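You operate a simulated robot arm through the tools that you are given. There is no shell and no other tool. Be economical: measure what you need, move in short steps, check, and stop when the job is done.

You are at the controls of a simulated two-armed robot. One attempt, no reset.

TASK
Take the cap off the oil bottle and lay it down on the top of the centre table.

The check looks at the end state, three seconds after you hand in, the way a careful person would. Anything else that was tipped, shoved, dropped, spilled or broken makes it a failure. A push-on lid holds only when it is set on centred and level and pressed home; a screw cap is set on level and turned clockwise until tight.

THE ROBOT
Two 7-joint arms with two-finger parallel grippers on one trunk, on a base that drives. Base frame: it is fixed to the floor where the robot stands at the start and does not move with it; the origin is under the middle of the robot, x ahead of it, y to its left, z up. Units: mm, degrees, N and s.
The left shoulder is at the start at [50, 165, 1180], the right one opposite. With the tool pointing down near the work surface each hand reaches from about 220 to 700 mm from the robot's upright axis, wherever it stands, measured 20 degrees to its own side. Payload 3.91 kg a hand.
The TCP of each hand is the grasp point between the finger pads, 30 mm short of the fingertips. In the tool frame z runs along the fingers and y along their closing line. The gripper opens to 110 mm. The fingers are 20 mm wide and 10 mm thick; the gripper's body (48 by 112 mm) begins 55 mm behind the TCP.
Orientation is that of the tool frame in the base frame, as a unit quaternion [w, x, y, z]. With the fingers straight down and closing along the base's y, the tool's x points along the base's -x, its y along +y and its z along -z.

THE INTERFACE
- The arms move only by the tool servo_tool. It takes "left_steps", "right_steps" or both (then of equal length, played together; a hand with none holds still); each is a list of rows, each a list of 7 numbers: the shift along the base's x, y, z in m, then the turn, a rotation vector about the base's x, y, z in degrees, then the closure, from 0 (fully open) to 1 (shut). In form: [[tx, ty, tz, wx, wy, wz, gripper], ...]. A call has 1 to 10 rows; each row shifts and turns the commanded pose from where the row before left it. Each row takes 0.2 s and may step no farther than 50 mm and 8.6 degrees from the row before; otherwise, or with a gripper value out of range, the whole call is refused. A pose out of reach is approached as far as the arm can. The call stops where the force on the tool passes 40 N (or 10 N more than at its start, if that is more) or the arm is blocked; 0.2 s more then pass. Each finger travels about 45 mm/s and halts on what it meets, pressing with about 26 N; the grip force reading is that of the motor and also rises with nothing between the fingers. The clock runs only during rows and for 0.2 s after the last one: add rows that do not move to give the fingers time. The reply holds the time, the measured pose of the TCP, the force on the tool along the base axes, the opening and the grip force, in the units named above and with some noise, with the torque about the TCP (base axes, N m) and any sound that the robot's microphone picked up.
- Cameras (640 x 400 px; columns grow to the right, rows downward): "scene" is now at [116.3, -20.6, 1359.8]; the picture's right is [-0.24, -0.97, 0.00], its down [-0.47, 0.12, -0.87] and it looks along [0.85, -0.21, -0.48] (base axes); focal length 277 px, centre (320, 200). "left" rides on the left gripper at [72, -17, -103] in its tool frame; the picture's right is [0.23, 0.97, 0.00], its down [-0.76, 0.18, -0.62] and it looks along [-0.61, 0.14, 0.78] (tool axes); focal length 222 px, centre (320, 200). "right" rides on the right gripper at [72, 17, -103] in its tool frame; the picture's right is [-0.23, 0.97, 0.00], its down [-0.76, -0.18, -0.62] and it looks along [-0.61, -0.14, 0.78] (tool axes); focal length 222 px, centre (320, 200).
- get_image(camera): a new picture of that camera. It takes no simulated time.
- move_column(by): slides the trunk up (or, below 0, down) by that many mm; the arms and the scene camera ride with it, the base frame stays. It gives what a move gives, with no picture.
- base_move(legs): drives the robot by 1 to 6 legs, each [ahead, left, turn to the left] in mm, mm and degrees, along the robot's own axes; the way and the turn of a leg run together, so that a leg with both is an arc; at most 1500 mm and 180 degrees a leg. The arms and the cameras ride along, it lands a little off, and it stops where it bumps. It gives what a move gives.
- turn_head(pan, tilt): turns the head with the scene camera to pan (to the left, within 80 degrees either way) and tilt (down, from -29 to 69), counted from straight ahead of the robot. It gives what a move gives.
- measure_at(camera, pixels): for up to 12 pixels [column, row] of the newest picture of that camera ("zoom" is the newest enlarged one), the place [x, y, z] in the base frame of the surface seen there, good to about 2 mm. It takes no simulated time.
- inspect(camera, box): a new picture of the part [left, top, right, bottom] of that camera's present view, enlarged. It takes no simulated time.
- close_job(): hands the job in; it is judged then, once.

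Keep the steps short. Do not move on a guess: measure, check each grasp and each placing, and mend mistakes. In all there are 80 turns and 70 pictures (those below and enlarged ones count). Leave the grippers open and the arms clear of the work at the hand-in unless told otherwise, and finish with a single line.

The tools are called after "Call:" by a JSON object that holds its "op" and its "data". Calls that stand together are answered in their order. servo_tool: Moves the arms, as the interface text tells. Its arguments: {"type":"object","properties":{"left_steps":{"type":"array","items":{"type":"array","items":{"type":"number"}}},"right_steps":{"type":"array","items":{"type":"array","items":{"type":"number"}}}},"required":[]} The other tools are called the same way: move_column (by) slides the trunk up or down; base_move (legs) drives the base; turn_head (pan, tilt) turns the head that bears the scene camera; get_image (camera) takes a picture; measure_at (camera, pixels) gives the place of the surface under pixels of a picture; inspect (camera, box) takes an enlarged picture of a part of a camera's view; close_job () hands the job in.

At the start:

```text
time_s: 0.0
left_eef_pos: [405.2, 96.3, 1203.9]
left_tcp_rot: [0.0, 0.0, 1.0, -0.001]
left_force: [-0.1, 0.0, -0.1]
left_torque: [0.02, 0.01, 0.02]
left_gripper_width: 109.9
left_finger_force: 0.0
right_eef_pos: [311.3, -167.8, 1233.5]
right_tcp_rot: [0.0, 0.001, 1.0, 0.001]
right_force: [0.8, 0.0, -1.1]
right_torque: [0.01, 0.04, -0.01]
right_gripper_width: 109.8
right_finger_force: 0.1
trunk travel left (down, up): [-400.0, 103.0]
robot x, y, heading: [-2.6, -1.2, 0.1]
head pan, tilt: [-14.0, 29.0]
```

scene: 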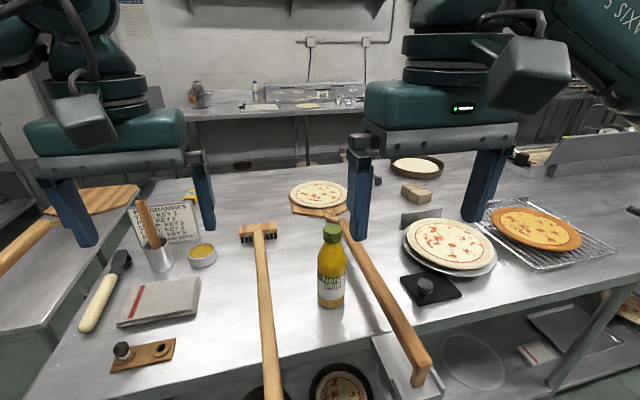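
right: 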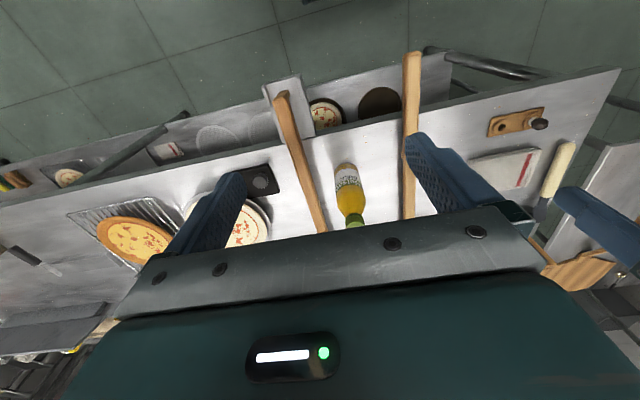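
left: 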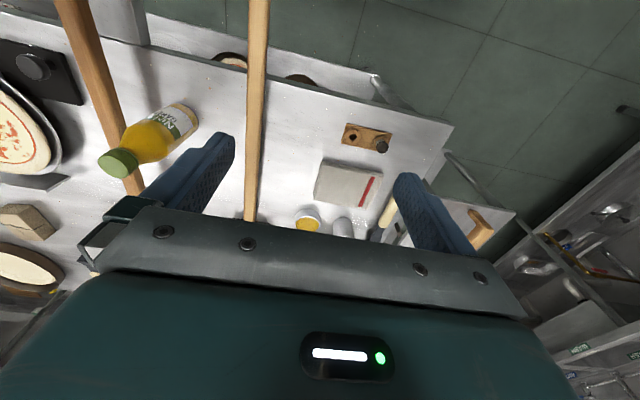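

I see the oil bottle with a green cap at scene (332,235). I'll enlarge it, and measure it.

Call:
{"op": "inspect", "data": {"camera": "scene", "box": [280, 210, 390, 320]}}

Call:
{"op": "measure_at", "data": {"camera": "scene", "pixels": [[332, 228], [332, 238], [332, 265], [332, 295], [318, 290], [345, 290], [300, 320], [300, 250], [385, 295], [262, 290], [356, 250], [200, 335]]}}

```text
3.64 times, centred on (335, 265) of scene
```

zoom: 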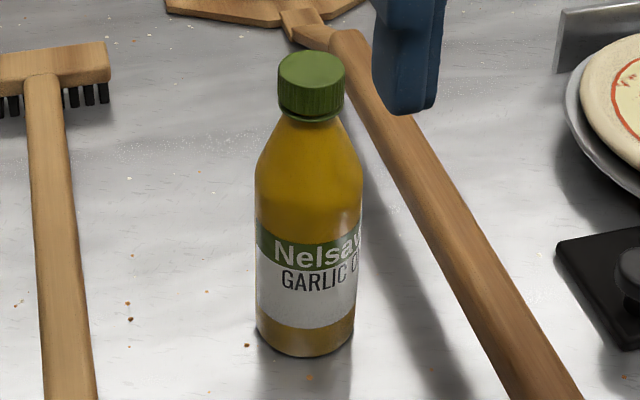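

```text
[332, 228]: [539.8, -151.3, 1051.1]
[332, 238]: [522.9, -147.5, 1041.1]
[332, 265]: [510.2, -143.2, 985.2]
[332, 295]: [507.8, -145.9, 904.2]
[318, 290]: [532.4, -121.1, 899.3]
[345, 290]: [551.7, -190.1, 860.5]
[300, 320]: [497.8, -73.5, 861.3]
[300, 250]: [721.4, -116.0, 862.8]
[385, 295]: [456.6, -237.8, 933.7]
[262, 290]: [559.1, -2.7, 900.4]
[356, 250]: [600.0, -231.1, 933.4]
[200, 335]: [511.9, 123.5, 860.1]
```

The cap is ribbed, likely a screw cap. I'll measure its edges, the bottle sides, and the neighbouring handles in the zoom.

Call:
{"op": "measure_at", "data": {"camera": "zoom", "pixels": [[311, 54], [311, 67], [311, 80], [284, 67], [338, 67], [311, 86], [311, 112], [310, 200], [310, 335], [400, 160], [440, 170], [52, 200]]}}

Call:
{"op": "measure_at", "data": {"camera": "scene", "pixels": [[420, 370], [410, 340], [390, 310], [365, 260], [345, 222], [320, 208], [268, 370], [265, 330], [258, 240], [160, 300], [425, 285], [300, 280]]}}

```text
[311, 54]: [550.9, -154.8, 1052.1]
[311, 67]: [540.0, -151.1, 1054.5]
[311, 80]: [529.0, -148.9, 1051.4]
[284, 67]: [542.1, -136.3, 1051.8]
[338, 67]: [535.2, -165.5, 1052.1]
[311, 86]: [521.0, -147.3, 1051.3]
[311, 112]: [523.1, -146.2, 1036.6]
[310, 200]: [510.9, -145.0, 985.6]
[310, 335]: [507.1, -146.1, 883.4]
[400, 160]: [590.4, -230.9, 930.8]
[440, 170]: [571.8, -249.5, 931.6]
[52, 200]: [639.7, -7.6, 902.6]
```

```text
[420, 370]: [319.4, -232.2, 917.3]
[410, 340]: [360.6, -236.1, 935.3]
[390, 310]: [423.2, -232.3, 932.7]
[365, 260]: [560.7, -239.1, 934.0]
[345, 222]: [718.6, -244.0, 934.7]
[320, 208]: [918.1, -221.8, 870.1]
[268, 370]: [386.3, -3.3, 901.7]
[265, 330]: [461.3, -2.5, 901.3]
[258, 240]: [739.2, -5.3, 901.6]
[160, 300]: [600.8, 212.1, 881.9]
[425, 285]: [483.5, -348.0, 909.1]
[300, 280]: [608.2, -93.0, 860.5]
```

Cap centre ≈ (538,-151), top z 1052, bottom about 1035; bottle radius ≈ 28. The table top is z 861. The plan is for the left hand to hold the body, pitched 30° below horizontal and yawed 30° inward, while the right hand unscrews the cap from above. First I'll turn the left hand.

Call:
{"op": "servo_tool", "data": {"left_steps": [[0, 0, 0, 0, -7.5, 0, 0], [0, 0, 0, 0, -7.5, 0, 0], [0, 0, 0, 0, -7.5, 0, 0], [0, 0, 0, 0, -7.5, 0, 0], [0, 0, 0, 0, -7.5, 0, 0], [0, 0, 0, 0, -7.5, 0, 0], [0, 0, 0, 0, -7.5, 0, 0], [0, 0, 0, 0, -7.5, 0, 0]]}}

```text
time_s: 1.8
left_eef_pos: [405.7, 97.3, 1204.6]
left_tcp_rot: [0.5, 0.0, 0.866, -0.001]
left_force: [0.3, -0.6, 0.1]
left_torque: [0.02, -0.01, 0.01]
left_gripper_width: 110.0
left_finger_force: 0.0
right_eef_pos: [310.9, -167.4, 1233.7]
right_tcp_rot: [-0.001, 0.0, 1.0, 0.0]
right_force: [-0.6, 0.2, -0.4]
right_torque: [-0.01, 0.01, 0.0]
right_gripper_width: 110.0
right_finger_force: 0.2
trunk travel left (down, up): [-400.0, 103.0]
robot x, y, heading: [-2.9, -1.8, 0.1]
head pan, tilt: [-14.0, 29.0]
```

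The pitch went as asked. Next I yaw -30° and go to the standoff, with fingers at about 80 mm.

Call:
{"op": "servo_tool", "data": {"left_steps": [[0.0035, -0.0192, -0.0177, 0, 0, -7.5, 0.27], [0.0035, -0.0192, -0.0177, 0, 0, -7.5, 0.27], [0.0035, -0.0192, -0.0177, 0, 0, -7.5, 0.27], [0.0035, -0.0192, -0.0177, 0, 0, -7.5, 0.27], [0.0035, -0.0192, -0.0177, 0, 0, 0, 0.27], [0.0035, -0.0192, -0.0177, 0, 0, 0, 0.27], [0.0035, -0.0192, -0.0177, 0, 0, 0, 0.27], [0.0035, -0.0192, -0.0177, 0, 0, 0, 0.27], [0.0035, -0.0192, -0.0177, 0, 0, 0, 0.27], [0.0035, -0.0192, -0.0177, 0, 0, 0, 0.27]]}}

Call:
{"op": "get_image", "data": {"camera": "scene"}}

Call:
{"op": "get_image", "data": {"camera": "left"}}

```text
time_s: 4.0
left_eef_pos: [440.2, -94.0, 1026.3]
left_tcp_rot: [0.483, 0.224, 0.836, -0.128]
left_force: [0.5, -0.4, 0.4]
left_torque: [0.04, -0.01, -0.02]
left_gripper_width: 80.5
left_finger_force: 0.0
right_eef_pos: [311.2, -166.4, 1234.5]
right_tcp_rot: [0.0, 0.001, 1.0, 0.0]
right_force: [-0.7, -0.1, 0.0]
right_torque: [0.01, 0.01, -0.02]
right_gripper_width: 110.1
right_finger_force: 0.1
trunk travel left (down, up): [-400.0, 103.0]
robot x, y, heading: [0.5, 0.7, 0.2]
head pan, tilt: [-14.0, 29.0]
```

```text
65 pictures are left
```

scene: 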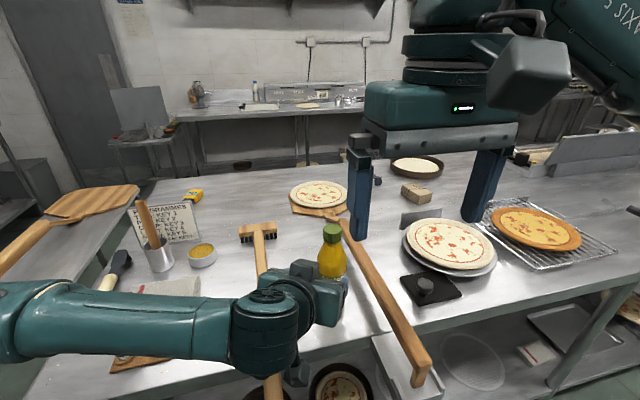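

```text
64 pictures are left
```

left: 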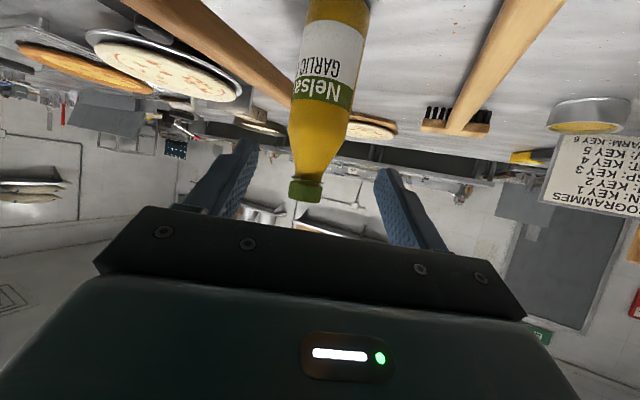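

The bottle sits between the fingers. I'll check the forearm's clearance over the table, then advance about 100 mm along the tool axis.

Call:
{"op": "measure_at", "data": {"camera": "scene", "pixels": [[60, 350], [130, 350], [200, 350], [265, 365], [300, 380], [150, 300]]}}

Call:
{"op": "servo_tool", "data": {"left_steps": [[0.0125, -0.0072, -0.0082, 0, 0, 0, 0.27], [0.0125, -0.0072, -0.0082, 0, 0, 0, 0.27], [0.0125, -0.0072, -0.0082, 0, 0, 0, 0.27], [0.0125, -0.0072, -0.0082, 0, 0, 0, 0.27], [0.0125, -0.0072, -0.0082, 0, 0, 0, 0.27], [0.0125, -0.0072, -0.0082, 0, 0, 0, 0.27]]}}

Call:
{"op": "get_image", "data": {"camera": "left"}}

Call:
{"op": "get_image", "data": {"camera": "scene"}}

```text
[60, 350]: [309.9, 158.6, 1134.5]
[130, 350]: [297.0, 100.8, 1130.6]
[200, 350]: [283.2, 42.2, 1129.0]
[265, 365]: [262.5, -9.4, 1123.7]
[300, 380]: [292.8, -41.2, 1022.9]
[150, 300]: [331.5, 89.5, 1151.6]
```

```text
time_s: 5.4
left_eef_pos: [515.9, -138.6, 978.9]
left_tcp_rot: [0.483, 0.224, 0.837, -0.129]
left_force: [0.2, -0.3, 0.2]
left_torque: [0.01, -0.02, -0.01]
left_gripper_width: 80.5
left_finger_force: 0.1
right_eef_pos: [310.5, -166.6, 1233.8]
right_tcp_rot: [0.0, 0.0, 1.0, 0.0]
right_force: [0.6, 0.8, 0.2]
right_torque: [-0.01, 0.04, 0.03]
right_gripper_width: 109.9
right_finger_force: 0.0
trunk travel left (down, up): [-400.0, 103.0]
robot x, y, heading: [0.6, -2.2, -0.2]
head pan, tilt: [-14.0, 29.0]
```

```text
63 pictures are left
```

left: 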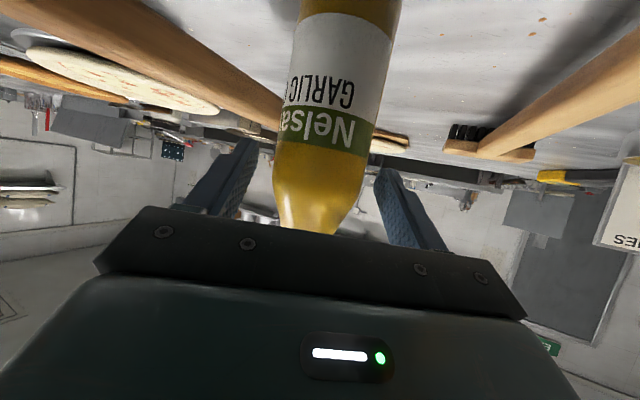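

```text
62 pictures are left
```

scene: 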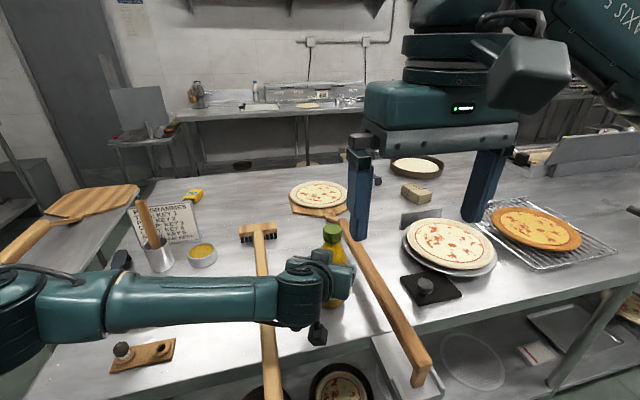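

The bottle is centred between the fingers. I'll advance the last 24 mm and see.

Call:
{"op": "servo_tool", "data": {"left_steps": [[0.0105, -0.006, -0.0085, 0, 0, 0, 0.27], [0.0105, -0.006, -0.0085, 0, 0, 0, 0.27]]}}

Call:
{"op": "get_image", "data": {"camera": "left"}}

Call:
{"op": "inspect", "data": {"camera": "scene", "box": [260, 200, 400, 340]}}

```text
time_s: 6.0
left_eef_pos: [535.7, -149.8, 960.6]
left_tcp_rot: [0.483, 0.225, 0.836, -0.13]
left_force: [-0.3, -0.2, -1.6]
left_torque: [-0.03, 0.06, -0.03]
left_gripper_width: 80.4
left_finger_force: 0.0
right_eef_pos: [310.8, -166.1, 1233.6]
right_tcp_rot: [-0.001, 0.0, 1.0, 0.0]
right_force: [-0.2, 0.5, -0.7]
right_torque: [-0.01, 0.03, -0.05]
right_gripper_width: 110.2
right_finger_force: 0.1
trunk travel left (down, up): [-400.0, 103.0]
robot x, y, heading: [-1.7, -0.9, 0.1]
head pan, tilt: [-14.0, 29.0]
```

```text
61 pictures are left
```

left: 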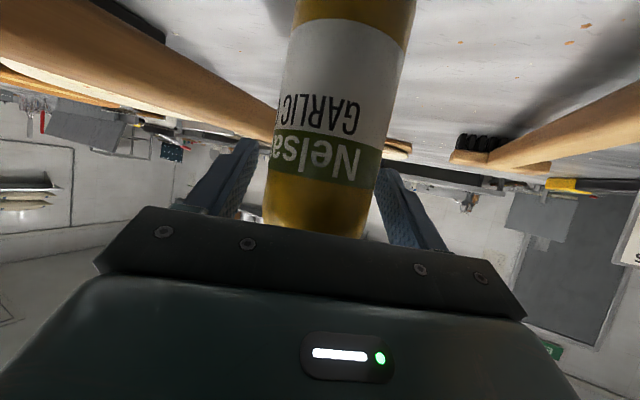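

```text
2.86 times, centred on (330, 270) of scene
```

zoom: 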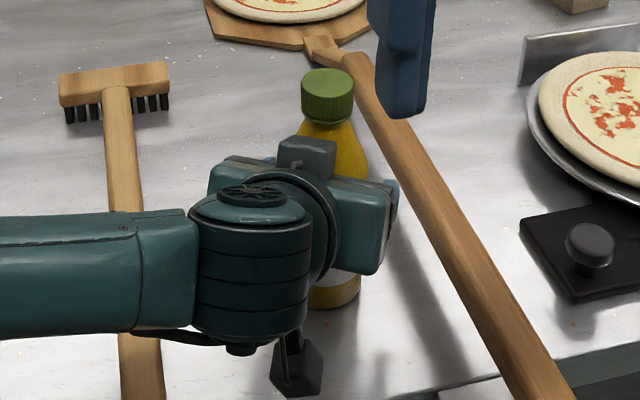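

In place, and nothing is touching. I'll close gently on the body.

Call:
{"op": "servo_tool", "data": {"left_steps": [[0, 0, 0, 0, 0, 0, 0.35], [0, 0, 0, 0, 0, 0, 0.42], [0, 0, 0, 0, 0, 0, 0.47], [0, 0, 0, 0, 0, 0, 0.52], [0, 0, 0, 0, 0, 0, 0.6], [0, 0, 0, 0, 0, 0, 0.8], [0, 0, 0, 0, 0, 0, 1], [0, 0, 0, 0, 0, 0, 1], [0, 0, 0, 0, 0, 0, 1]]}}

Call:
{"op": "inspect", "data": {"camera": "scene", "box": [280, 210, 390, 280]}}

```text
time_s: 8.0
left_eef_pos: [535.2, -151.0, 961.3]
left_tcp_rot: [0.483, 0.224, 0.837, -0.129]
left_force: [0.4, 0.9, -0.2]
left_torque: [0.02, -0.02, 0.05]
left_gripper_width: 59.5
left_finger_force: 26.5
right_eef_pos: [310.2, -166.9, 1233.1]
right_tcp_rot: [0.0, -0.001, 1.0, 0.0]
right_force: [-0.6, 0.5, 0.2]
right_torque: [0.0, -0.02, -0.04]
right_gripper_width: 110.0
right_finger_force: 0.0
trunk travel left (down, up): [-400.0, 103.0]
robot x, y, heading: [2.8, 1.1, 0.0]
head pan, tilt: [-14.0, 29.0]
```

```text
5.71 times, centred on (335, 245) of scene
```

zoom: 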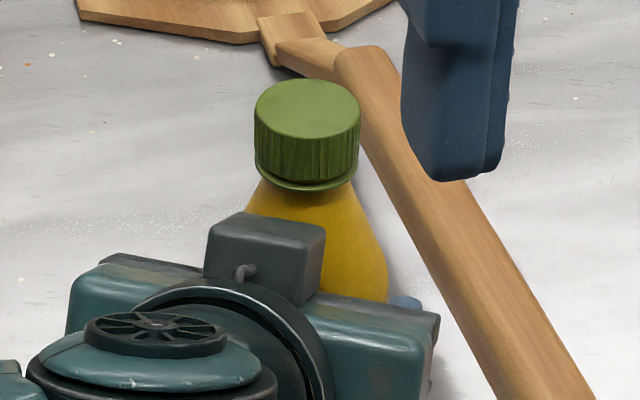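

Held at 59.5 mm, 26 N. I'll measure the cap again, and also the top of the block on the left hand.

Call:
{"op": "measure_at", "data": {"camera": "zoom", "pixels": [[307, 84], [307, 108], [307, 130], [262, 108], [352, 108], [307, 145], [307, 172], [307, 186], [307, 200], [265, 222], [300, 230], [330, 210]]}}

```text
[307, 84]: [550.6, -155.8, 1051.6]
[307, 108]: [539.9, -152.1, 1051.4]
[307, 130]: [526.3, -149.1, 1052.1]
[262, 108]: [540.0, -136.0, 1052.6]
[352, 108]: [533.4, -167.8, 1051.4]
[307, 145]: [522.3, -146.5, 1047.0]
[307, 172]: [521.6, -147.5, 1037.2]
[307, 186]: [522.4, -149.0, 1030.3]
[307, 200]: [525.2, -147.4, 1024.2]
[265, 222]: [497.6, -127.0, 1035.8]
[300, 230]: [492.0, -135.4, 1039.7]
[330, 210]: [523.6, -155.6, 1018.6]
```

The cap is centred at (538,-152), z 1035–1052. The block top is about z 1040, 45 mm off the cap, so the right fingertips stay at about 1038 with fingers part-opened. I'll bring the right hand above the cap, pre-turned -60° (clockwise).

Call:
{"op": "servo_tool", "data": {"right_steps": [[0.0285, 0.0019, -0.0105, 0, 0, -7.5, 0.2], [0.0285, 0.0019, -0.0105, 0, 0, -7.5, 0.3], [0.0285, 0.0019, -0.0105, 0, 0, -7.5, 0.45], [0.0285, 0.0019, -0.0105, 0, 0, -7.5, 0.45], [0.0285, 0.0019, -0.0105, 0, 0, -7.5, 0.45], [0.0285, 0.0019, -0.0105, 0, 0, -7.5, 0.45], [0.0285, 0.0019, -0.0105, 0, 0, -7.5, 0.45], [0.0285, 0.0019, -0.0105, 0, 0, -7.5, 0.45]], "left_steps": [[0, 0, 0, 0, 0, 0, 1], [0, 0, 0, 0, 0, 0, 1], [0, 0, 0, 0, 0, 0, 1], [0, 0, 0, 0, 0, 0, 1], [0, 0, 0, 0, 0, 0, 1], [0, 0, 0, 0, 0, 0, 1], [0, 0, 0, 0, 0, 0, 1], [0, 0, 0, 0, 0, 0, 1]]}}

Call:
{"op": "get_image", "data": {"camera": "scene"}}

Call:
{"op": "get_image", "data": {"camera": "right"}}

```text
time_s: 9.8
left_eef_pos: [537.2, -150.7, 961.4]
left_tcp_rot: [0.483, 0.224, 0.836, -0.13]
left_force: [0.0, -0.2, 0.3]
left_torque: [-0.11, 0.0, 0.02]
left_gripper_width: 60.2
left_finger_force: 25.9
right_eef_pos: [539.5, -152.2, 1148.4]
right_tcp_rot: [0.0, 0.501, 0.866, 0.0]
right_force: [-0.4, -0.9, 0.2]
right_torque: [0.0, -0.02, 0.0]
right_gripper_width: 60.6
right_finger_force: 0.0
trunk travel left (down, up): [-400.0, 103.0]
robot x, y, heading: [0.4, -0.3, 0.3]
head pan, tilt: [-14.0, 29.0]
```

```text
58 pictures are left
```

scene: 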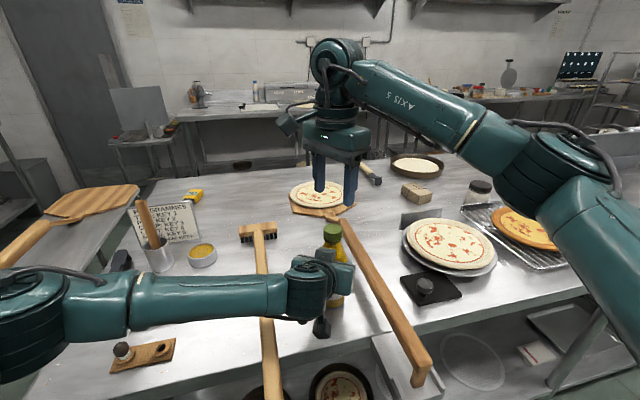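

```text
57 pictures are left
```

right: 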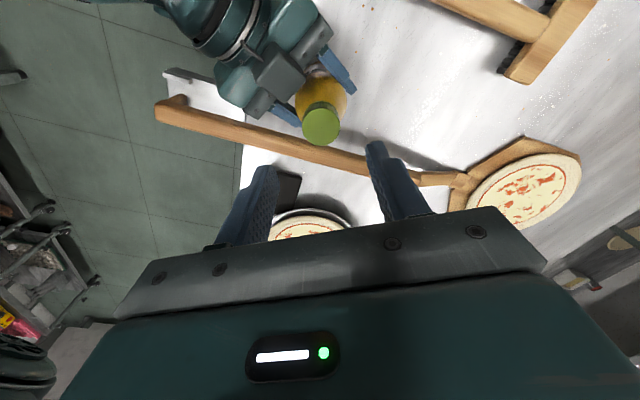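

The hand is over the cap. I'll lower to tips just above the cap top and check alignment.

Call:
{"op": "servo_tool", "data": {"right_steps": [[-0.0005, 0, -0.015, 0, 0, 0, 0.45], [-0.0005, 0, -0.015, 0, 0, 0, 0.45], [0, 0, -0.015, 0, 0, 0, 0.45], [0, 0, -0.015, 0, 0, 0, 0.45]], "left_steps": [[0, 0, 0, 0, 0, 0, 1], [0, 0, 0, 0, 0, 0, 1], [0, 0, 0, 0, 0, 0, 1], [0, 0, 0, 0, 0, 0, 1]]}}

Call:
{"op": "get_image", "data": {"camera": "right"}}

Call:
{"op": "inspect", "data": {"camera": "scene", "box": [270, 180, 400, 280]}}

```text
time_s: 10.8
left_eef_pos: [535.2, -151.8, 961.3]
left_tcp_rot: [0.483, 0.224, 0.836, -0.13]
left_force: [0.4, 0.4, -0.7]
left_torque: [-0.04, -0.01, -0.02]
left_gripper_width: 59.8
left_finger_force: 25.7
right_eef_pos: [538.7, -150.9, 1090.9]
right_tcp_rot: [0.0, 0.5, 0.866, 0.0]
right_force: [-0.3, -0.9, 0.4]
right_torque: [0.02, -0.02, -0.01]
right_gripper_width: 60.7
right_finger_force: 0.0
trunk travel left (down, up): [-400.0, 103.0]
robot x, y, heading: [1.8, 1.6, -0.2]
head pan, tilt: [-14.0, 29.0]
```

```text
56 pictures are left
```

right: 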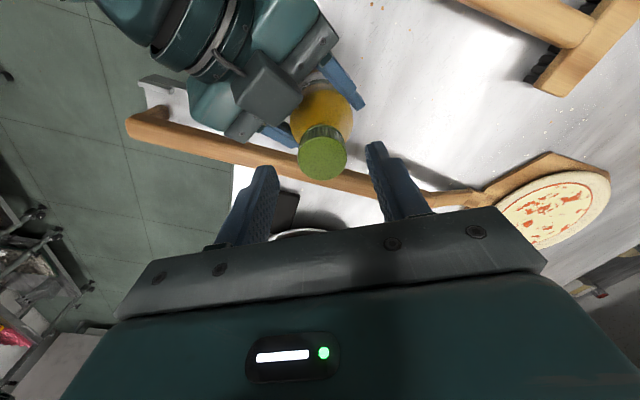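

```text
4.00 times, centred on (335, 230) of scene
```

zoom: 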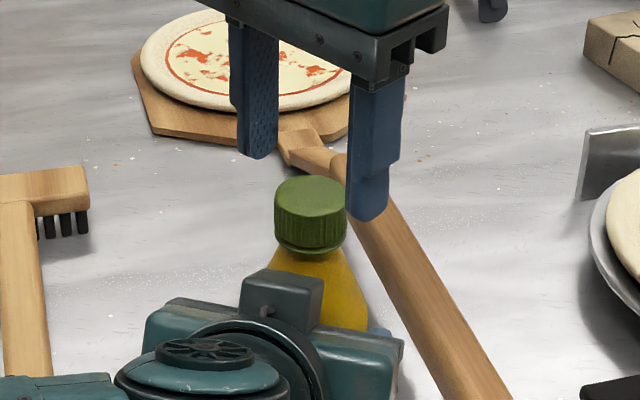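

The cap is centred between the fingers. I'll lower 23 mm more and close.

Call:
{"op": "servo_tool", "data": {"right_steps": [[0, 0, -0.012, 0, 0, 0, 0.45], [0, 0, -0.011, 0, 0, 0, 0.45], [0, 0, 0, 0, 0, 0, 0.55], [0, 0, 0, 0, 0, 0, 0.62], [0, 0, 0, 0, 0, 0, 0.68], [0, 0, 0, 0, 0, 0, 0.8], [0, 0, 0, 0, 0, 0, 1], [0, 0, 0, 0, 0, 0, 1]], "left_steps": [[0, 0, 0, 0, 0, 0, 1], [0, 0, 0, 0, 0, 0, 1], [0, 0, 0, 0, 0, 0, 1], [0, 0, 0, 0, 0, 0, 1], [0, 0, 0, 0, 0, 0, 1], [0, 0, 0, 0, 0, 0, 1], [0, 0, 0, 0, 0, 0, 1], [0, 0, 0, 0, 0, 0, 1]]}}

Call:
{"op": "inspect", "data": {"camera": "scene", "box": [270, 180, 400, 280]}}

```text
time_s: 12.6
left_eef_pos: [535.1, -151.2, 960.4]
left_tcp_rot: [0.482, 0.225, 0.836, -0.131]
left_force: [-5.9, 0.8, 0.6]
left_torque: [0.07, -0.46, -0.04]
left_gripper_width: 59.5
left_finger_force: 26.3
right_eef_pos: [538.5, -151.4, 1067.9]
right_tcp_rot: [0.001, 0.5, 0.866, 0.001]
right_force: [6.2, 0.4, -0.6]
right_torque: [0.06, -0.19, -0.01]
right_gripper_width: 33.3
right_finger_force: 25.9
trunk travel left (down, up): [-400.0, 103.0]
robot x, y, heading: [-1.0, 1.1, -0.1]
head pan, tilt: [-14.0, 29.0]
```

```text
4.00 times, centred on (335, 230) of scene
```

zoom: 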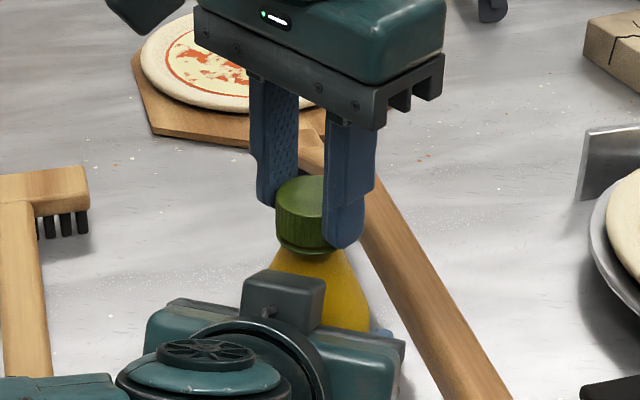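

The cap is gripped at 33.3 mm. I'll turn counter-clockwise about 30° and read the torque.

Call:
{"op": "servo_tool", "data": {"right_steps": [[0, 0, 0, 0, 0, 6, 1], [0, 0, 0, 0, 0, 6, 1], [0, 0, 0, 0, 0, 6, 1], [0, 0, 0, 0, 0, 6, 1], [0, 0, 0, 0, 0, 6, 1]], "left_steps": [[0, 0, 0, 0, 0, 0, 1], [0, 0, 0, 0, 0, 0, 1], [0, 0, 0, 0, 0, 0, 1], [0, 0, 0, 0, 0, 0, 1], [0, 0, 0, 0, 0, 0, 1]]}}

Call:
{"op": "inspect", "data": {"camera": "scene", "box": [270, 180, 400, 280]}}

```text
time_s: 13.8
left_eef_pos: [535.6, -151.1, 961.1]
left_tcp_rot: [0.484, 0.223, 0.836, -0.129]
left_force: [-3.3, 0.4, -0.2]
left_torque: [-0.23, 0.03, -0.02]
left_gripper_width: 59.5
left_finger_force: 25.8
right_eef_pos: [537.6, -151.8, 1066.2]
right_tcp_rot: [0.001, 0.258, 0.966, 0.0]
right_force: [3.0, -1.7, 0.8]
right_torque: [-0.07, -0.08, 0.02]
right_gripper_width: 33.3
right_finger_force: 25.9
trunk travel left (down, up): [-400.0, 103.0]
robot x, y, heading: [0.8, -0.8, -0.0]
head pan, tilt: [-14.0, 29.0]
```

```text
4.00 times, centred on (335, 230) of scene
```

zoom: 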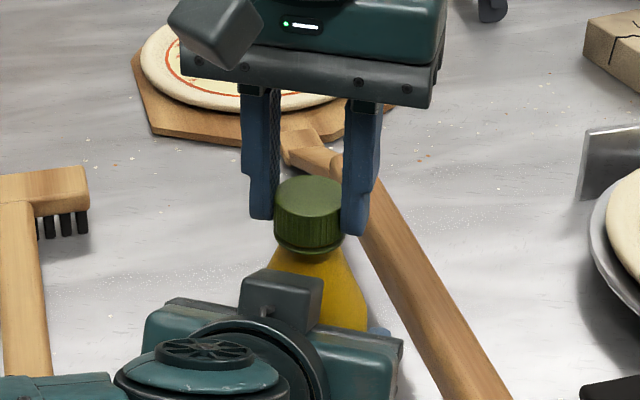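

It turns with little torque. I'll go on 60° more with a slight rise.

Call:
{"op": "servo_tool", "data": {"right_steps": [[0, 0, 0.0001, 0, 0, 7.5, 1], [0, 0, 0.0001, 0, 0, 7.5, 1], [0, 0, 0.0001, 0, 0, 7.5, 1], [0, 0, 0.0001, 0, 0, 7.5, 1], [0, 0, 0.0001, 0, 0, 7.5, 1], [0, 0, 0.0001, 0, 0, 7.5, 1], [0, 0, 0.0001, 0, 0, 7.5, 1], [0, 0, 0.0001, 0, 0, 7.5, 1]], "left_steps": [[0, 0, 0, 0, 0, 0, 1], [0, 0, 0, 0, 0, 0, 1], [0, 0, 0, 0, 0, 0, 1], [0, 0, 0, 0, 0, 0, 1], [0, 0, 0, 0, 0, 0, 1], [0, 0, 0, 0, 0, 0, 1], [0, 0, 0, 0, 0, 0, 1], [0, 0, 0, 0, 0, 0, 1]]}}

Call:
{"op": "inspect", "data": {"camera": "scene", "box": [270, 180, 400, 280]}}

```text
time_s: 15.6
left_eef_pos: [537.0, -150.3, 962.2]
left_tcp_rot: [0.484, 0.223, 0.837, -0.128]
left_force: [-2.2, 14.4, 1.3]
left_torque: [-0.93, -0.17, 0.03]
left_gripper_width: 59.8
left_finger_force: 26.4
right_eef_pos: [537.3, -153.2, 1066.9]
right_tcp_rot: [0.0, -0.259, 0.966, -0.001]
right_force: [3.6, -14.6, 1.5]
right_torque: [-0.49, -0.11, -0.05]
right_gripper_width: 32.9
right_finger_force: 25.9
trunk travel left (down, up): [-400.0, 103.0]
robot x, y, heading: [1.7, 2.3, -0.0]
head pan, tilt: [-14.0, 29.0]
```

```text
4.00 times, centred on (335, 230) of scene
```

zoom: 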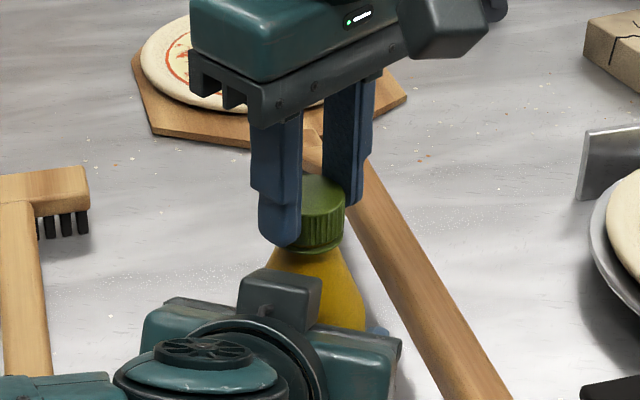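

About 90° done, with a 14 N lateral load building up. I'll open slightly (44 mm), see it relax, turn back -90°, and regrip.

Call:
{"op": "servo_tool", "data": {"right_steps": [[0, 0, 0, 0, 0, 0, 0.6], [0, 0, 0, 0, 0, 0, 0.6], [0, 0.001, 0, 0, 0, 0, 0.6]], "left_steps": [[0, 0, 0, 0, 0, 0, 1], [0, 0, 0, 0, 0, 0, 1], [0, 0, 0, 0, 0, 0, 1]]}}

Call:
{"op": "inspect", "data": {"camera": "scene", "box": [290, 200, 370, 260]}}

```text
time_s: 16.4
left_eef_pos: [535.6, -150.9, 960.9]
left_tcp_rot: [0.483, 0.225, 0.836, -0.131]
left_force: [-0.4, -1.9, 0.2]
left_torque: [-0.02, 0.05, -0.07]
left_gripper_width: 59.5
left_finger_force: 26.2
right_eef_pos: [536.0, -151.0, 1067.7]
right_tcp_rot: [0.0, -0.259, 0.966, 0.001]
right_force: [0.4, -0.2, 0.1]
right_torque: [0.01, 0.03, -0.02]
right_gripper_width: 43.9
right_finger_force: 0.0
trunk travel left (down, up): [-400.0, 103.0]
robot x, y, heading: [-0.9, -0.5, -0.1]
head pan, tilt: [-14.0, 29.0]
```

```text
6.67 times, centred on (330, 230) of scene
```

zoom: 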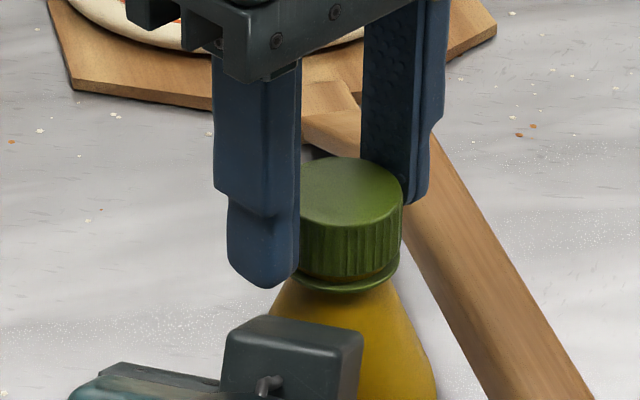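

A gap has opened between cap and ring, so the cap is unscrewing. I'll measure the cap's top.

Call:
{"op": "measure_at", "data": {"camera": "zoom", "pixels": [[345, 170], [350, 190], [350, 208], [320, 190], [385, 190], [350, 245], [345, 268], [345, 282]]}}

```text
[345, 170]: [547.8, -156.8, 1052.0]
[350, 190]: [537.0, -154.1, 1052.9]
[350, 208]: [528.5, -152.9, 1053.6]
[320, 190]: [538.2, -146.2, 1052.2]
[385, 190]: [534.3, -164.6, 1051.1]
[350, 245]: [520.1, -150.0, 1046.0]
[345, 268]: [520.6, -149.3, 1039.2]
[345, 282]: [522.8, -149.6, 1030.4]
```

The cap is up about 1 mm and centred near (537.5,-152.5). I'll turn the open hand back, re-centring.

Call:
{"op": "servo_tool", "data": {"right_steps": [[0.0005, -0.0005, 0, 0, 0, -8.4, 0.6], [0.0005, -0.0005, 0, 0, 0, -8.4, 0.6], [0, 0, 0, 0, 0, -8.4, 0.6], [0, 0, 0, 0, 0, -8.4, 0.6], [0, 0, 0, 0, 0, -8.4, 0.6], [0, 0, 0, 0, 0, -8.4, 0.6], [0, 0, 0, 0, 0, -8.4, 0.6], [0, 0, 0, 0, 0, -8.4, 0.6], [0, 0, 0, 0, 0, -8.4, 0.6], [0, 0, 0, 0, 0, -8.4, 0.6]], "left_steps": [[0, 0, 0, 0, 0, 0, 1], [0, 0, 0, 0, 0, 0, 1], [0, 0, 0, 0, 0, 0, 1], [0, 0, 0, 0, 0, 0, 1], [0, 0, 0, 0, 0, 0, 1], [0, 0, 0, 0, 0, 0, 1], [0, 0, 0, 0, 0, 0, 1], [0, 0, 0, 0, 0, 0, 1], [0, 0, 0, 0, 0, 0, 1], [0, 0, 0, 0, 0, 0, 1]]}}

```text
time_s: 18.6
left_eef_pos: [535.7, -150.4, 961.7]
left_tcp_rot: [0.484, 0.224, 0.836, -0.129]
left_force: [-0.4, -1.8, 1.0]
left_torque: [-0.04, 0.1, 0.03]
left_gripper_width: 59.7
left_finger_force: 25.5
right_eef_pos: [538.4, -152.5, 1068.5]
right_tcp_rot: [0.001, 0.455, 0.89, 0.0]
right_force: [0.8, -0.4, -0.9]
right_torque: [0.04, -0.01, 0.03]
right_gripper_width: 43.8
right_finger_force: 0.1
trunk travel left (down, up): [-400.0, 103.0]
robot x, y, heading: [0.6, 3.2, 0.1]
head pan, tilt: [-14.0, 29.0]
```

No contact during the turn back. I'll close and turn counter-clockwise again.

Call:
{"op": "servo_tool", "data": {"right_steps": [[0, 0, 0, 0, 0, 0, 0.8], [0, 0, 0, 0, 0, 0, 1], [0, 0, 0, 0, 0, 0, 1], [0, 0, 0.0001, 0, 0, 8.4, 1], [0, 0, 0.0001, 0, 0, 8.4, 1], [0, 0, 0.0001, 0, 0, 8.4, 1], [0, 0, 0.0001, 0, 0, 8.4, 1], [0, 0, 0.0001, 0, 0, 8.4, 1], [0, 0, 0.0001, 0, 0, 8.4, 1], [0, 0, 0.0001, 0, 0, 8.4, 1]], "left_steps": [[0, 0, 0, 0, 0, 0, 1], [0, 0, 0, 0, 0, 0, 1], [0, 0, 0, 0, 0, 0, 1], [0, 0, 0, 0, 0, 0, 1], [0, 0, 0, 0, 0, 0, 1], [0, 0, 0, 0, 0, 0, 1], [0, 0, 0, 0, 0, 0, 1], [0, 0, 0, 0, 0, 0, 1], [0, 0, 0, 0, 0, 0, 1], [0, 0, 0, 0, 0, 0, 1]]}}

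Call:
{"op": "servo_tool", "data": {"right_steps": [[0, 0, 0.0001, 0, 0, 8.4, 1], [0, 0, 0.0001, 0, 0, 8.4, 1], [0, 0, 0.0001, 0, 0, 8.4, 1]], "left_steps": [[0, 0, 0, 0, 0, 0, 1], [0, 0, 0, 0, 0, 0, 1], [0, 0, 0, 0, 0, 0, 1]]}}

Call:
{"op": "inspect", "data": {"camera": "scene", "box": [290, 200, 370, 260]}}

```text
time_s: 20.8
left_eef_pos: [535.9, -151.2, 962.2]
left_tcp_rot: [0.484, 0.223, 0.836, -0.129]
left_force: [3.5, 3.8, 0.4]
left_torque: [-0.38, 0.44, 0.04]
left_gripper_width: 59.6
left_finger_force: 25.9
right_eef_pos: [538.5, -152.8, 1068.2]
right_tcp_rot: [0.0, -0.043, 0.999, 0.0]
right_force: [-3.6, -4.8, 0.0]
right_torque: [-0.16, 0.16, 0.02]
right_gripper_width: 33.3
right_finger_force: 25.4
trunk travel left (down, up): [-400.0, 103.0]
robot x, y, heading: [-1.8, 5.5, 0.0]
head pan, tilt: [-14.0, 29.0]
```

```text
time_s: 21.6
left_eef_pos: [537.1, -150.1, 961.2]
left_tcp_rot: [0.483, 0.224, 0.836, -0.13]
left_force: [2.0, 10.3, 1.2]
left_torque: [-0.98, -0.09, 0.04]
left_gripper_width: 59.9
left_finger_force: 25.9
right_eef_pos: [538.8, -153.1, 1068.5]
right_tcp_rot: [0.0, -0.259, 0.966, -0.001]
right_force: [-0.5, -12.3, 1.6]
right_torque: [-0.38, 0.05, 0.02]
right_gripper_width: 33.2
right_finger_force: 25.7
trunk travel left (down, up): [-400.0, 103.0]
robot x, y, heading: [-0.1, 1.2, 0.3]
head pan, tilt: [-14.0, 29.0]
```

```text
6.67 times, centred on (330, 230) of scene
```

zoom: 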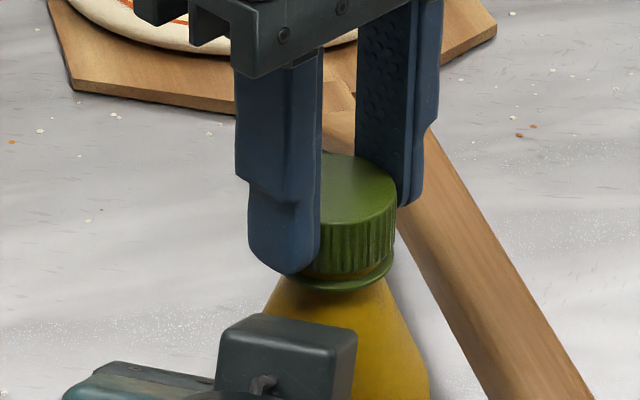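

About 174° done and the cap keeps rising. I'll open and turn back for the next stroke.

Call:
{"op": "servo_tool", "data": {"right_steps": [[0, 0, 0, 0, 0, 0, 0.6], [0, 0, 0, 0, 0, 0, 0.6]], "left_steps": [[0, 0, 0, 0, 0, 0, 1], [0, 0, 0, 0, 0, 0, 1]]}}

Call:
{"op": "servo_tool", "data": {"right_steps": [[0, 0, 0, 0, 0, -8.4, 0.6], [0, 0, 0, 0, 0, -8.4, 0.6], [0, 0, 0, 0, 0, -8.4, 0.6], [0, 0, 0, 0, 0, -8.4, 0.6], [0, 0, 0, 0, 0, -8.4, 0.6], [0, 0, 0, 0, 0, -8.4, 0.6], [0, 0, 0, 0, 0, -8.4, 0.6], [0, 0, 0, 0, 0, -8.4, 0.6], [0, 0, 0, 0, 0, -8.4, 0.6], [0, 0, 0, 0, 0, -8.4, 0.6]], "left_steps": [[0, 0, 0, 0, 0, 0, 1], [0, 0, 0, 0, 0, 0, 1], [0, 0, 0, 0, 0, 0, 1], [0, 0, 0, 0, 0, 0, 1], [0, 0, 0, 0, 0, 0, 1], [0, 0, 0, 0, 0, 0, 1], [0, 0, 0, 0, 0, 0, 1], [0, 0, 0, 0, 0, 0, 1], [0, 0, 0, 0, 0, 0, 1], [0, 0, 0, 0, 0, 0, 1]]}}

Call:
{"op": "inspect", "data": {"camera": "scene", "box": [290, 200, 370, 260]}}

```text
time_s: 22.2
left_eef_pos: [535.0, -152.4, 961.9]
left_tcp_rot: [0.482, 0.226, 0.836, -0.131]
left_force: [-0.2, 0.7, 0.6]
left_torque: [0.08, 0.03, 0.0]
left_gripper_width: 59.8
left_finger_force: 26.5
right_eef_pos: [538.2, -151.4, 1069.0]
right_tcp_rot: [0.001, -0.26, 0.966, 0.001]
right_force: [-0.8, 0.5, 0.4]
right_torque: [0.04, -0.02, 0.02]
right_gripper_width: 43.7
right_finger_force: 0.0
trunk travel left (down, up): [-400.0, 103.0]
robot x, y, heading: [0.1, 1.7, 0.0]
head pan, tilt: [-14.0, 29.0]
```

```text
time_s: 24.4
left_eef_pos: [535.9, -152.3, 961.0]
left_tcp_rot: [0.483, 0.225, 0.836, -0.13]
left_force: [-1.0, -0.6, 1.8]
left_torque: [-0.05, 0.09, 0.01]
left_gripper_width: 59.4
left_finger_force: 25.8
right_eef_pos: [538.8, -151.2, 1069.1]
right_tcp_rot: [0.0, 0.456, 0.89, 0.001]
right_force: [1.0, 0.0, -0.4]
right_torque: [-0.01, 0.03, -0.01]
right_gripper_width: 44.2
right_finger_force: 0.1
trunk travel left (down, up): [-400.0, 103.0]
robot x, y, heading: [-1.8, -3.8, -0.2]
head pan, tilt: [-14.0, 29.0]
```

```text
6.67 times, centred on (330, 230) of scene
```

zoom: 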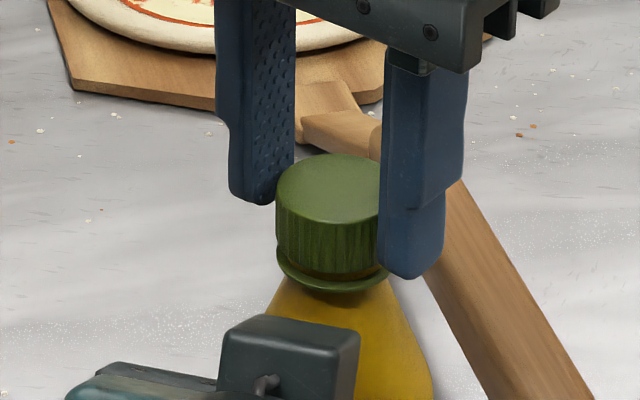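

Cap standing 2 mm or so higher. Third stroke.

Call:
{"op": "servo_tool", "data": {"right_steps": [[0, 0, 0, 0, 0, 0, 0.8], [0, 0, 0, 0, 0, 0, 1], [0, 0, 0, 0, 0, 0, 1], [0, 0, 0.0001, 0, 0, 8.4, 1], [0, 0, 0.0001, 0, 0, 8.4, 1], [0, 0, 0.0001, 0, 0, 8.4, 1], [0, 0, 0.0001, 0, 0, 8.4, 1], [0, 0, 0.0001, 0, 0, 8.4, 1], [0, 0, 0.0001, 0, 0, 8.4, 1], [0, 0, 0.0001, 0, 0, 8.4, 1]], "left_steps": [[0, 0, 0, 0, 0, 0, 1], [0, 0, 0, 0, 0, 0, 1], [0, 0, 0, 0, 0, 0, 1], [0, 0, 0, 0, 0, 0, 1], [0, 0, 0, 0, 0, 0, 1], [0, 0, 0, 0, 0, 0, 1], [0, 0, 0, 0, 0, 0, 1], [0, 0, 0, 0, 0, 0, 1], [0, 0, 0, 0, 0, 0, 1], [0, 0, 0, 0, 0, 0, 1]]}}

Call:
{"op": "servo_tool", "data": {"right_steps": [[0, 0, 0.0001, 0, 0, 8.4, 1], [0, 0, 0.0001, 0, 0, 8.4, 1], [0, 0, 0.0001, 0, 0, 8.4, 1]], "left_steps": [[0, 0, 0, 0, 0, 0, 1], [0, 0, 0, 0, 0, 0, 1], [0, 0, 0, 0, 0, 0, 1]]}}

Call:
{"op": "inspect", "data": {"camera": "scene", "box": [290, 200, 370, 260]}}

```text
time_s: 26.6
left_eef_pos: [535.4, -149.6, 961.9]
left_tcp_rot: [0.483, 0.224, 0.836, -0.13]
left_force: [2.4, 6.4, 0.8]
left_torque: [-0.56, 0.37, 0.05]
left_gripper_width: 59.6
left_finger_force: 25.3
right_eef_pos: [538.7, -151.5, 1069.4]
right_tcp_rot: [0.0, -0.042, 0.999, 0.001]
right_force: [-3.1, -6.7, 0.3]
right_torque: [-0.24, 0.12, -0.02]
right_gripper_width: 33.5
right_finger_force: 26.4
trunk travel left (down, up): [-400.0, 103.0]
robot x, y, heading: [0.3, 1.4, -0.1]
head pan, tilt: [-14.0, 29.0]
```

```text
time_s: 27.4
left_eef_pos: [536.5, -149.4, 960.9]
left_tcp_rot: [0.482, 0.224, 0.837, -0.129]
left_force: [0.8, 13.2, 1.4]
left_torque: [-1.11, -0.01, 0.06]
left_gripper_width: 59.5
left_finger_force: 25.3
right_eef_pos: [538.8, -153.1, 1069.6]
right_tcp_rot: [0.001, -0.259, 0.966, -0.001]
right_force: [-0.5, -14.4, 0.2]
right_torque: [-0.53, 0.12, -0.02]
right_gripper_width: 33.7
right_finger_force: 26.7
trunk travel left (down, up): [-400.0, 103.0]
robot x, y, heading: [-2.0, -2.8, 0.1]
head pan, tilt: [-14.0, 29.0]
```

```text
6.67 times, centred on (330, 230) of scene
```

zoom: 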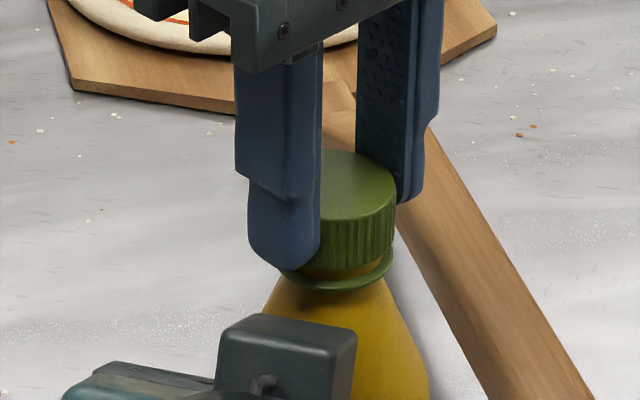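

About 258° total; the neck below the cap now shows. Fourth stroke: open, turn back.

Call:
{"op": "servo_tool", "data": {"right_steps": [[0, 0, 0, 0, 0, 0, 0.6], [0, 0, 0, 0, 0, 0, 0.6]], "left_steps": [[0, 0, 0, 0, 0, 0, 1], [0, 0, 0, 0, 0, 0, 1]]}}

Call:
{"op": "servo_tool", "data": {"right_steps": [[0, 0, 0, 0, 0, -8.4, 0.6], [0, 0, 0, 0, 0, -8.4, 0.6], [0, 0, 0, 0, 0, -8.4, 0.6], [0, 0, 0, 0, 0, -8.4, 0.6], [0, 0, 0, 0, 0, -8.4, 0.6], [0, 0, 0, 0, 0, -8.4, 0.6], [0, 0, 0, 0, 0, -8.4, 0.6], [0, 0, 0, 0, 0, -8.4, 0.6], [0, 0, 0, 0, 0, -8.4, 0.6], [0, 0, 0, 0, 0, -8.4, 0.6]], "left_steps": [[0, 0, 0, 0, 0, 0, 1], [0, 0, 0, 0, 0, 0, 1], [0, 0, 0, 0, 0, 0, 1], [0, 0, 0, 0, 0, 0, 1], [0, 0, 0, 0, 0, 0, 1], [0, 0, 0, 0, 0, 0, 1], [0, 0, 0, 0, 0, 0, 1], [0, 0, 0, 0, 0, 0, 1], [0, 0, 0, 0, 0, 0, 1], [0, 0, 0, 0, 0, 0, 1]]}}

Call:
{"op": "inspect", "data": {"camera": "scene", "box": [290, 200, 370, 260]}}

```text
time_s: 28.0
left_eef_pos: [533.8, -152.2, 961.3]
left_tcp_rot: [0.483, 0.225, 0.836, -0.131]
left_force: [-0.3, -1.0, 0.9]
left_torque: [0.02, 0.09, 0.04]
left_gripper_width: 59.6
left_finger_force: 26.0
right_eef_pos: [537.8, -151.0, 1069.2]
right_tcp_rot: [0.0, -0.26, 0.966, 0.001]
right_force: [0.6, -0.5, 0.7]
right_torque: [-0.03, -0.02, 0.04]
right_gripper_width: 43.8
right_finger_force: 0.0
trunk travel left (down, up): [-400.0, 103.0]
robot x, y, heading: [2.5, 2.1, 0.3]
head pan, tilt: [-14.0, 29.0]
```

```text
time_s: 30.2
left_eef_pos: [536.0, -149.9, 960.9]
left_tcp_rot: [0.484, 0.224, 0.836, -0.13]
left_force: [-0.6, -1.4, -0.1]
left_torque: [-0.05, 0.13, -0.01]
left_gripper_width: 59.7
left_finger_force: 26.3
right_eef_pos: [538.3, -151.7, 1068.9]
right_tcp_rot: [0.0, 0.456, 0.89, -0.001]
right_force: [-0.7, 0.6, -0.1]
right_torque: [-0.05, 0.02, 0.02]
right_gripper_width: 43.9
right_finger_force: 0.0
trunk travel left (down, up): [-400.0, 103.0]
robot x, y, heading: [1.0, 1.9, -0.1]
head pan, tilt: [-14.0, 29.0]
```

```text
6.67 times, centred on (330, 230) of scene
```

zoom: 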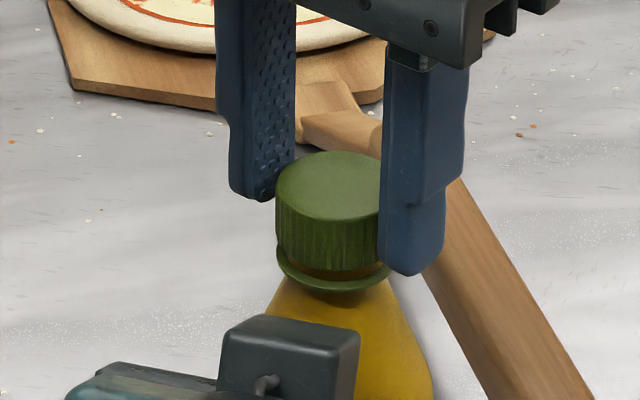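

Call:
{"op": "servo_tool", "data": {"right_steps": [[0, 0, 0, 0, 0, 0, 0.8], [0, 0, 0, 0, 0, 0, 1], [0, 0, 0, 0, 0, 0, 1], [0, 0, 0.0001, 0, 0, 8.4, 1], [0, 0, 0.0001, 0, 0, 8.4, 1], [0, -0.0002, 0.0001, 0, 0, 8.4, 1], [0, -0.0002, 0.0001, 0, 0, 8.4, 1], [0, -0.0002, 0.0001, 0, 0, 8.4, 1], [0, -0.0002, 0.0001, 0, 0, 8.4, 1], [0, -0.0002, 0.0001, 0, 0, 8.4, 1]], "left_steps": [[0, 0, 0, 0, 0, 0, 1], [0, 0, 0, 0, 0, 0, 1], [0, 0, 0, 0, 0, 0, 1], [0, 0, 0, 0, 0, 0, 1], [0, 0, 0, 0, 0, 0, 1], [0, 0, 0, 0, 0, 0, 1], [0, 0, 0, 0, 0, 0, 1], [0, 0, 0, 0, 0, 0, 1], [0, 0, 0, 0, 0, 0, 1], [0, 0, 0, 0, 0, 0, 1]]}}

Call:
{"op": "servo_tool", "data": {"right_steps": [[0, 0, 0.0001, 0, 0, 8.4, 1], [0, 0, 0.0001, 0, 0, 8.4, 1], [0, 0, 0.0001, 0, 0, 8.4, 1]], "left_steps": [[0, 0, 0, 0, 0, 0, 1], [0, 0, 0, 0, 0, 0, 1], [0, 0, 0, 0, 0, 0, 1]]}}

Call:
{"op": "servo_tool", "data": {"right_steps": [[0, 0, 0.001, 0, 0, 0, 1], [0, 0, 0.001, 0, 0, 0, 1]], "left_steps": [[0, 0, 0, 0, 0, 0, 1], [0, 0, 0, 0, 0, 0, 1]]}}

Call:
{"op": "inspect", "data": {"camera": "scene", "box": [290, 200, 370, 260]}}

```text
time_s: 32.4
left_eef_pos: [536.5, -151.2, 961.2]
left_tcp_rot: [0.483, 0.225, 0.836, -0.13]
left_force: [0.3, -1.5, 0.5]
left_torque: [-0.03, 0.06, -0.03]
left_gripper_width: 59.6
left_finger_force: 25.7
right_eef_pos: [538.7, -153.5, 1070.0]
right_tcp_rot: [-0.001, -0.043, 0.999, 0.0]
right_force: [-0.8, 0.8, -0.2]
right_torque: [0.02, 0.03, 0.02]
right_gripper_width: 33.4
right_finger_force: 25.6
trunk travel left (down, up): [-400.0, 103.0]
robot x, y, heading: [-0.5, -0.2, 0.2]
head pan, tilt: [-14.0, 29.0]
```

```text
time_s: 33.2
left_eef_pos: [535.7, -150.6, 961.3]
left_tcp_rot: [0.483, 0.224, 0.837, -0.129]
left_force: [0.0, 0.2, 0.7]
left_torque: [-0.08, 0.17, 0.01]
left_gripper_width: 59.4
left_finger_force: 26.0
right_eef_pos: [538.8, -152.2, 1069.5]
right_tcp_rot: [0.0, -0.26, 0.966, 0.0]
right_force: [-0.8, -0.9, -0.3]
right_torque: [0.0, 0.05, 0.03]
right_gripper_width: 33.5
right_finger_force: 26.5
trunk travel left (down, up): [-400.0, 103.0]
robot x, y, heading: [2.5, 1.7, 0.1]
head pan, tilt: [-14.0, 29.0]
```

```text
time_s: 33.8
left_eef_pos: [535.7, -152.6, 961.2]
left_tcp_rot: [0.483, 0.224, 0.837, -0.129]
left_force: [-1.0, 0.0, 0.5]
left_torque: [-0.13, 0.03, -0.02]
left_gripper_width: 59.7
left_finger_force: 26.3
right_eef_pos: [536.9, -153.8, 1072.3]
right_tcp_rot: [0.0, -0.258, 0.966, 0.0]
right_force: [0.7, -1.3, -1.2]
right_torque: [-0.06, 0.0, -0.02]
right_gripper_width: 33.4
right_finger_force: 26.4
trunk travel left (down, up): [-400.0, 103.0]
robot x, y, heading: [1.1, 3.2, -0.3]
head pan, tilt: [-14.0, 29.0]
```

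```text
6.67 times, centred on (330, 230) of scene
```

zoom: 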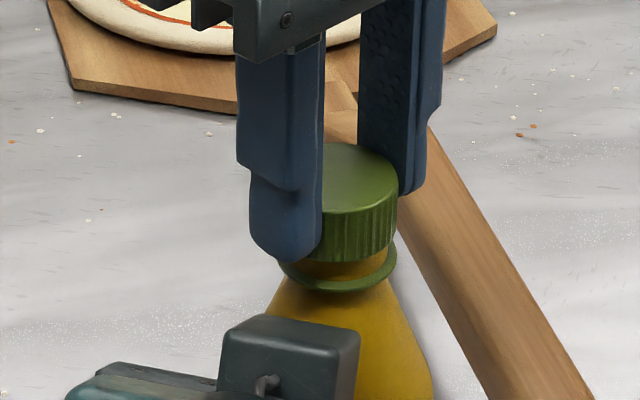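

The forces are zero and the cap rose freely, so it's free. I'll lift it 60 mm straight up, slowly at first.

Call:
{"op": "servo_tool", "data": {"right_steps": [[0, 0, 0.002, 0, 0, 0, 1], [0, 0, 0.003, 0, 0, 0, 1], [0, 0, 0.005, 0, 0, 0, 1], [0, 0, 0.01, 0, 0, 0, 1], [0, 0, 0.01, 0, 0, 0, 1], [0, 0, 0.015, 0, 0, 0, 1], [0, 0, 0.015, 0, 0, 0, 1]], "left_steps": [[0, 0, 0, 0, 0, 0, 1], [0, 0, 0, 0, 0, 0, 1], [0, 0, 0, 0, 0, 0, 1], [0, 0, 0, 0, 0, 0, 1], [0, 0, 0, 0, 0, 0, 1], [0, 0, 0, 0, 0, 0, 1], [0, 0, 0, 0, 0, 0, 1]]}}

Call:
{"op": "get_image", "data": {"camera": "scene"}}

```text
time_s: 35.4
left_eef_pos: [535.5, -150.8, 960.5]
left_tcp_rot: [0.483, 0.225, 0.836, -0.13]
left_force: [-0.5, -0.1, 0.4]
left_torque: [0.07, 0.07, -0.03]
left_gripper_width: 59.6
left_finger_force: 26.5
right_eef_pos: [537.7, -152.2, 1134.1]
right_tcp_rot: [0.0, -0.26, 0.966, 0.001]
right_force: [0.2, 0.0, -0.1]
right_torque: [0.02, 0.0, 0.05]
right_gripper_width: 33.1
right_finger_force: 26.5
trunk travel left (down, up): [-400.0, 103.0]
robot x, y, heading: [1.5, -1.2, -0.1]
head pan, tilt: [-14.0, 29.0]
```

```text
45 pictures are left
```

scene: 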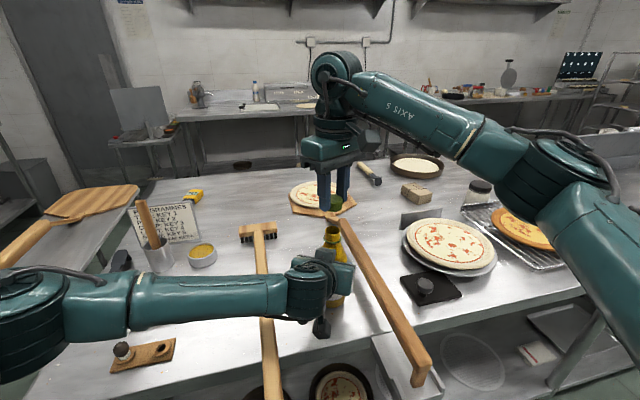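

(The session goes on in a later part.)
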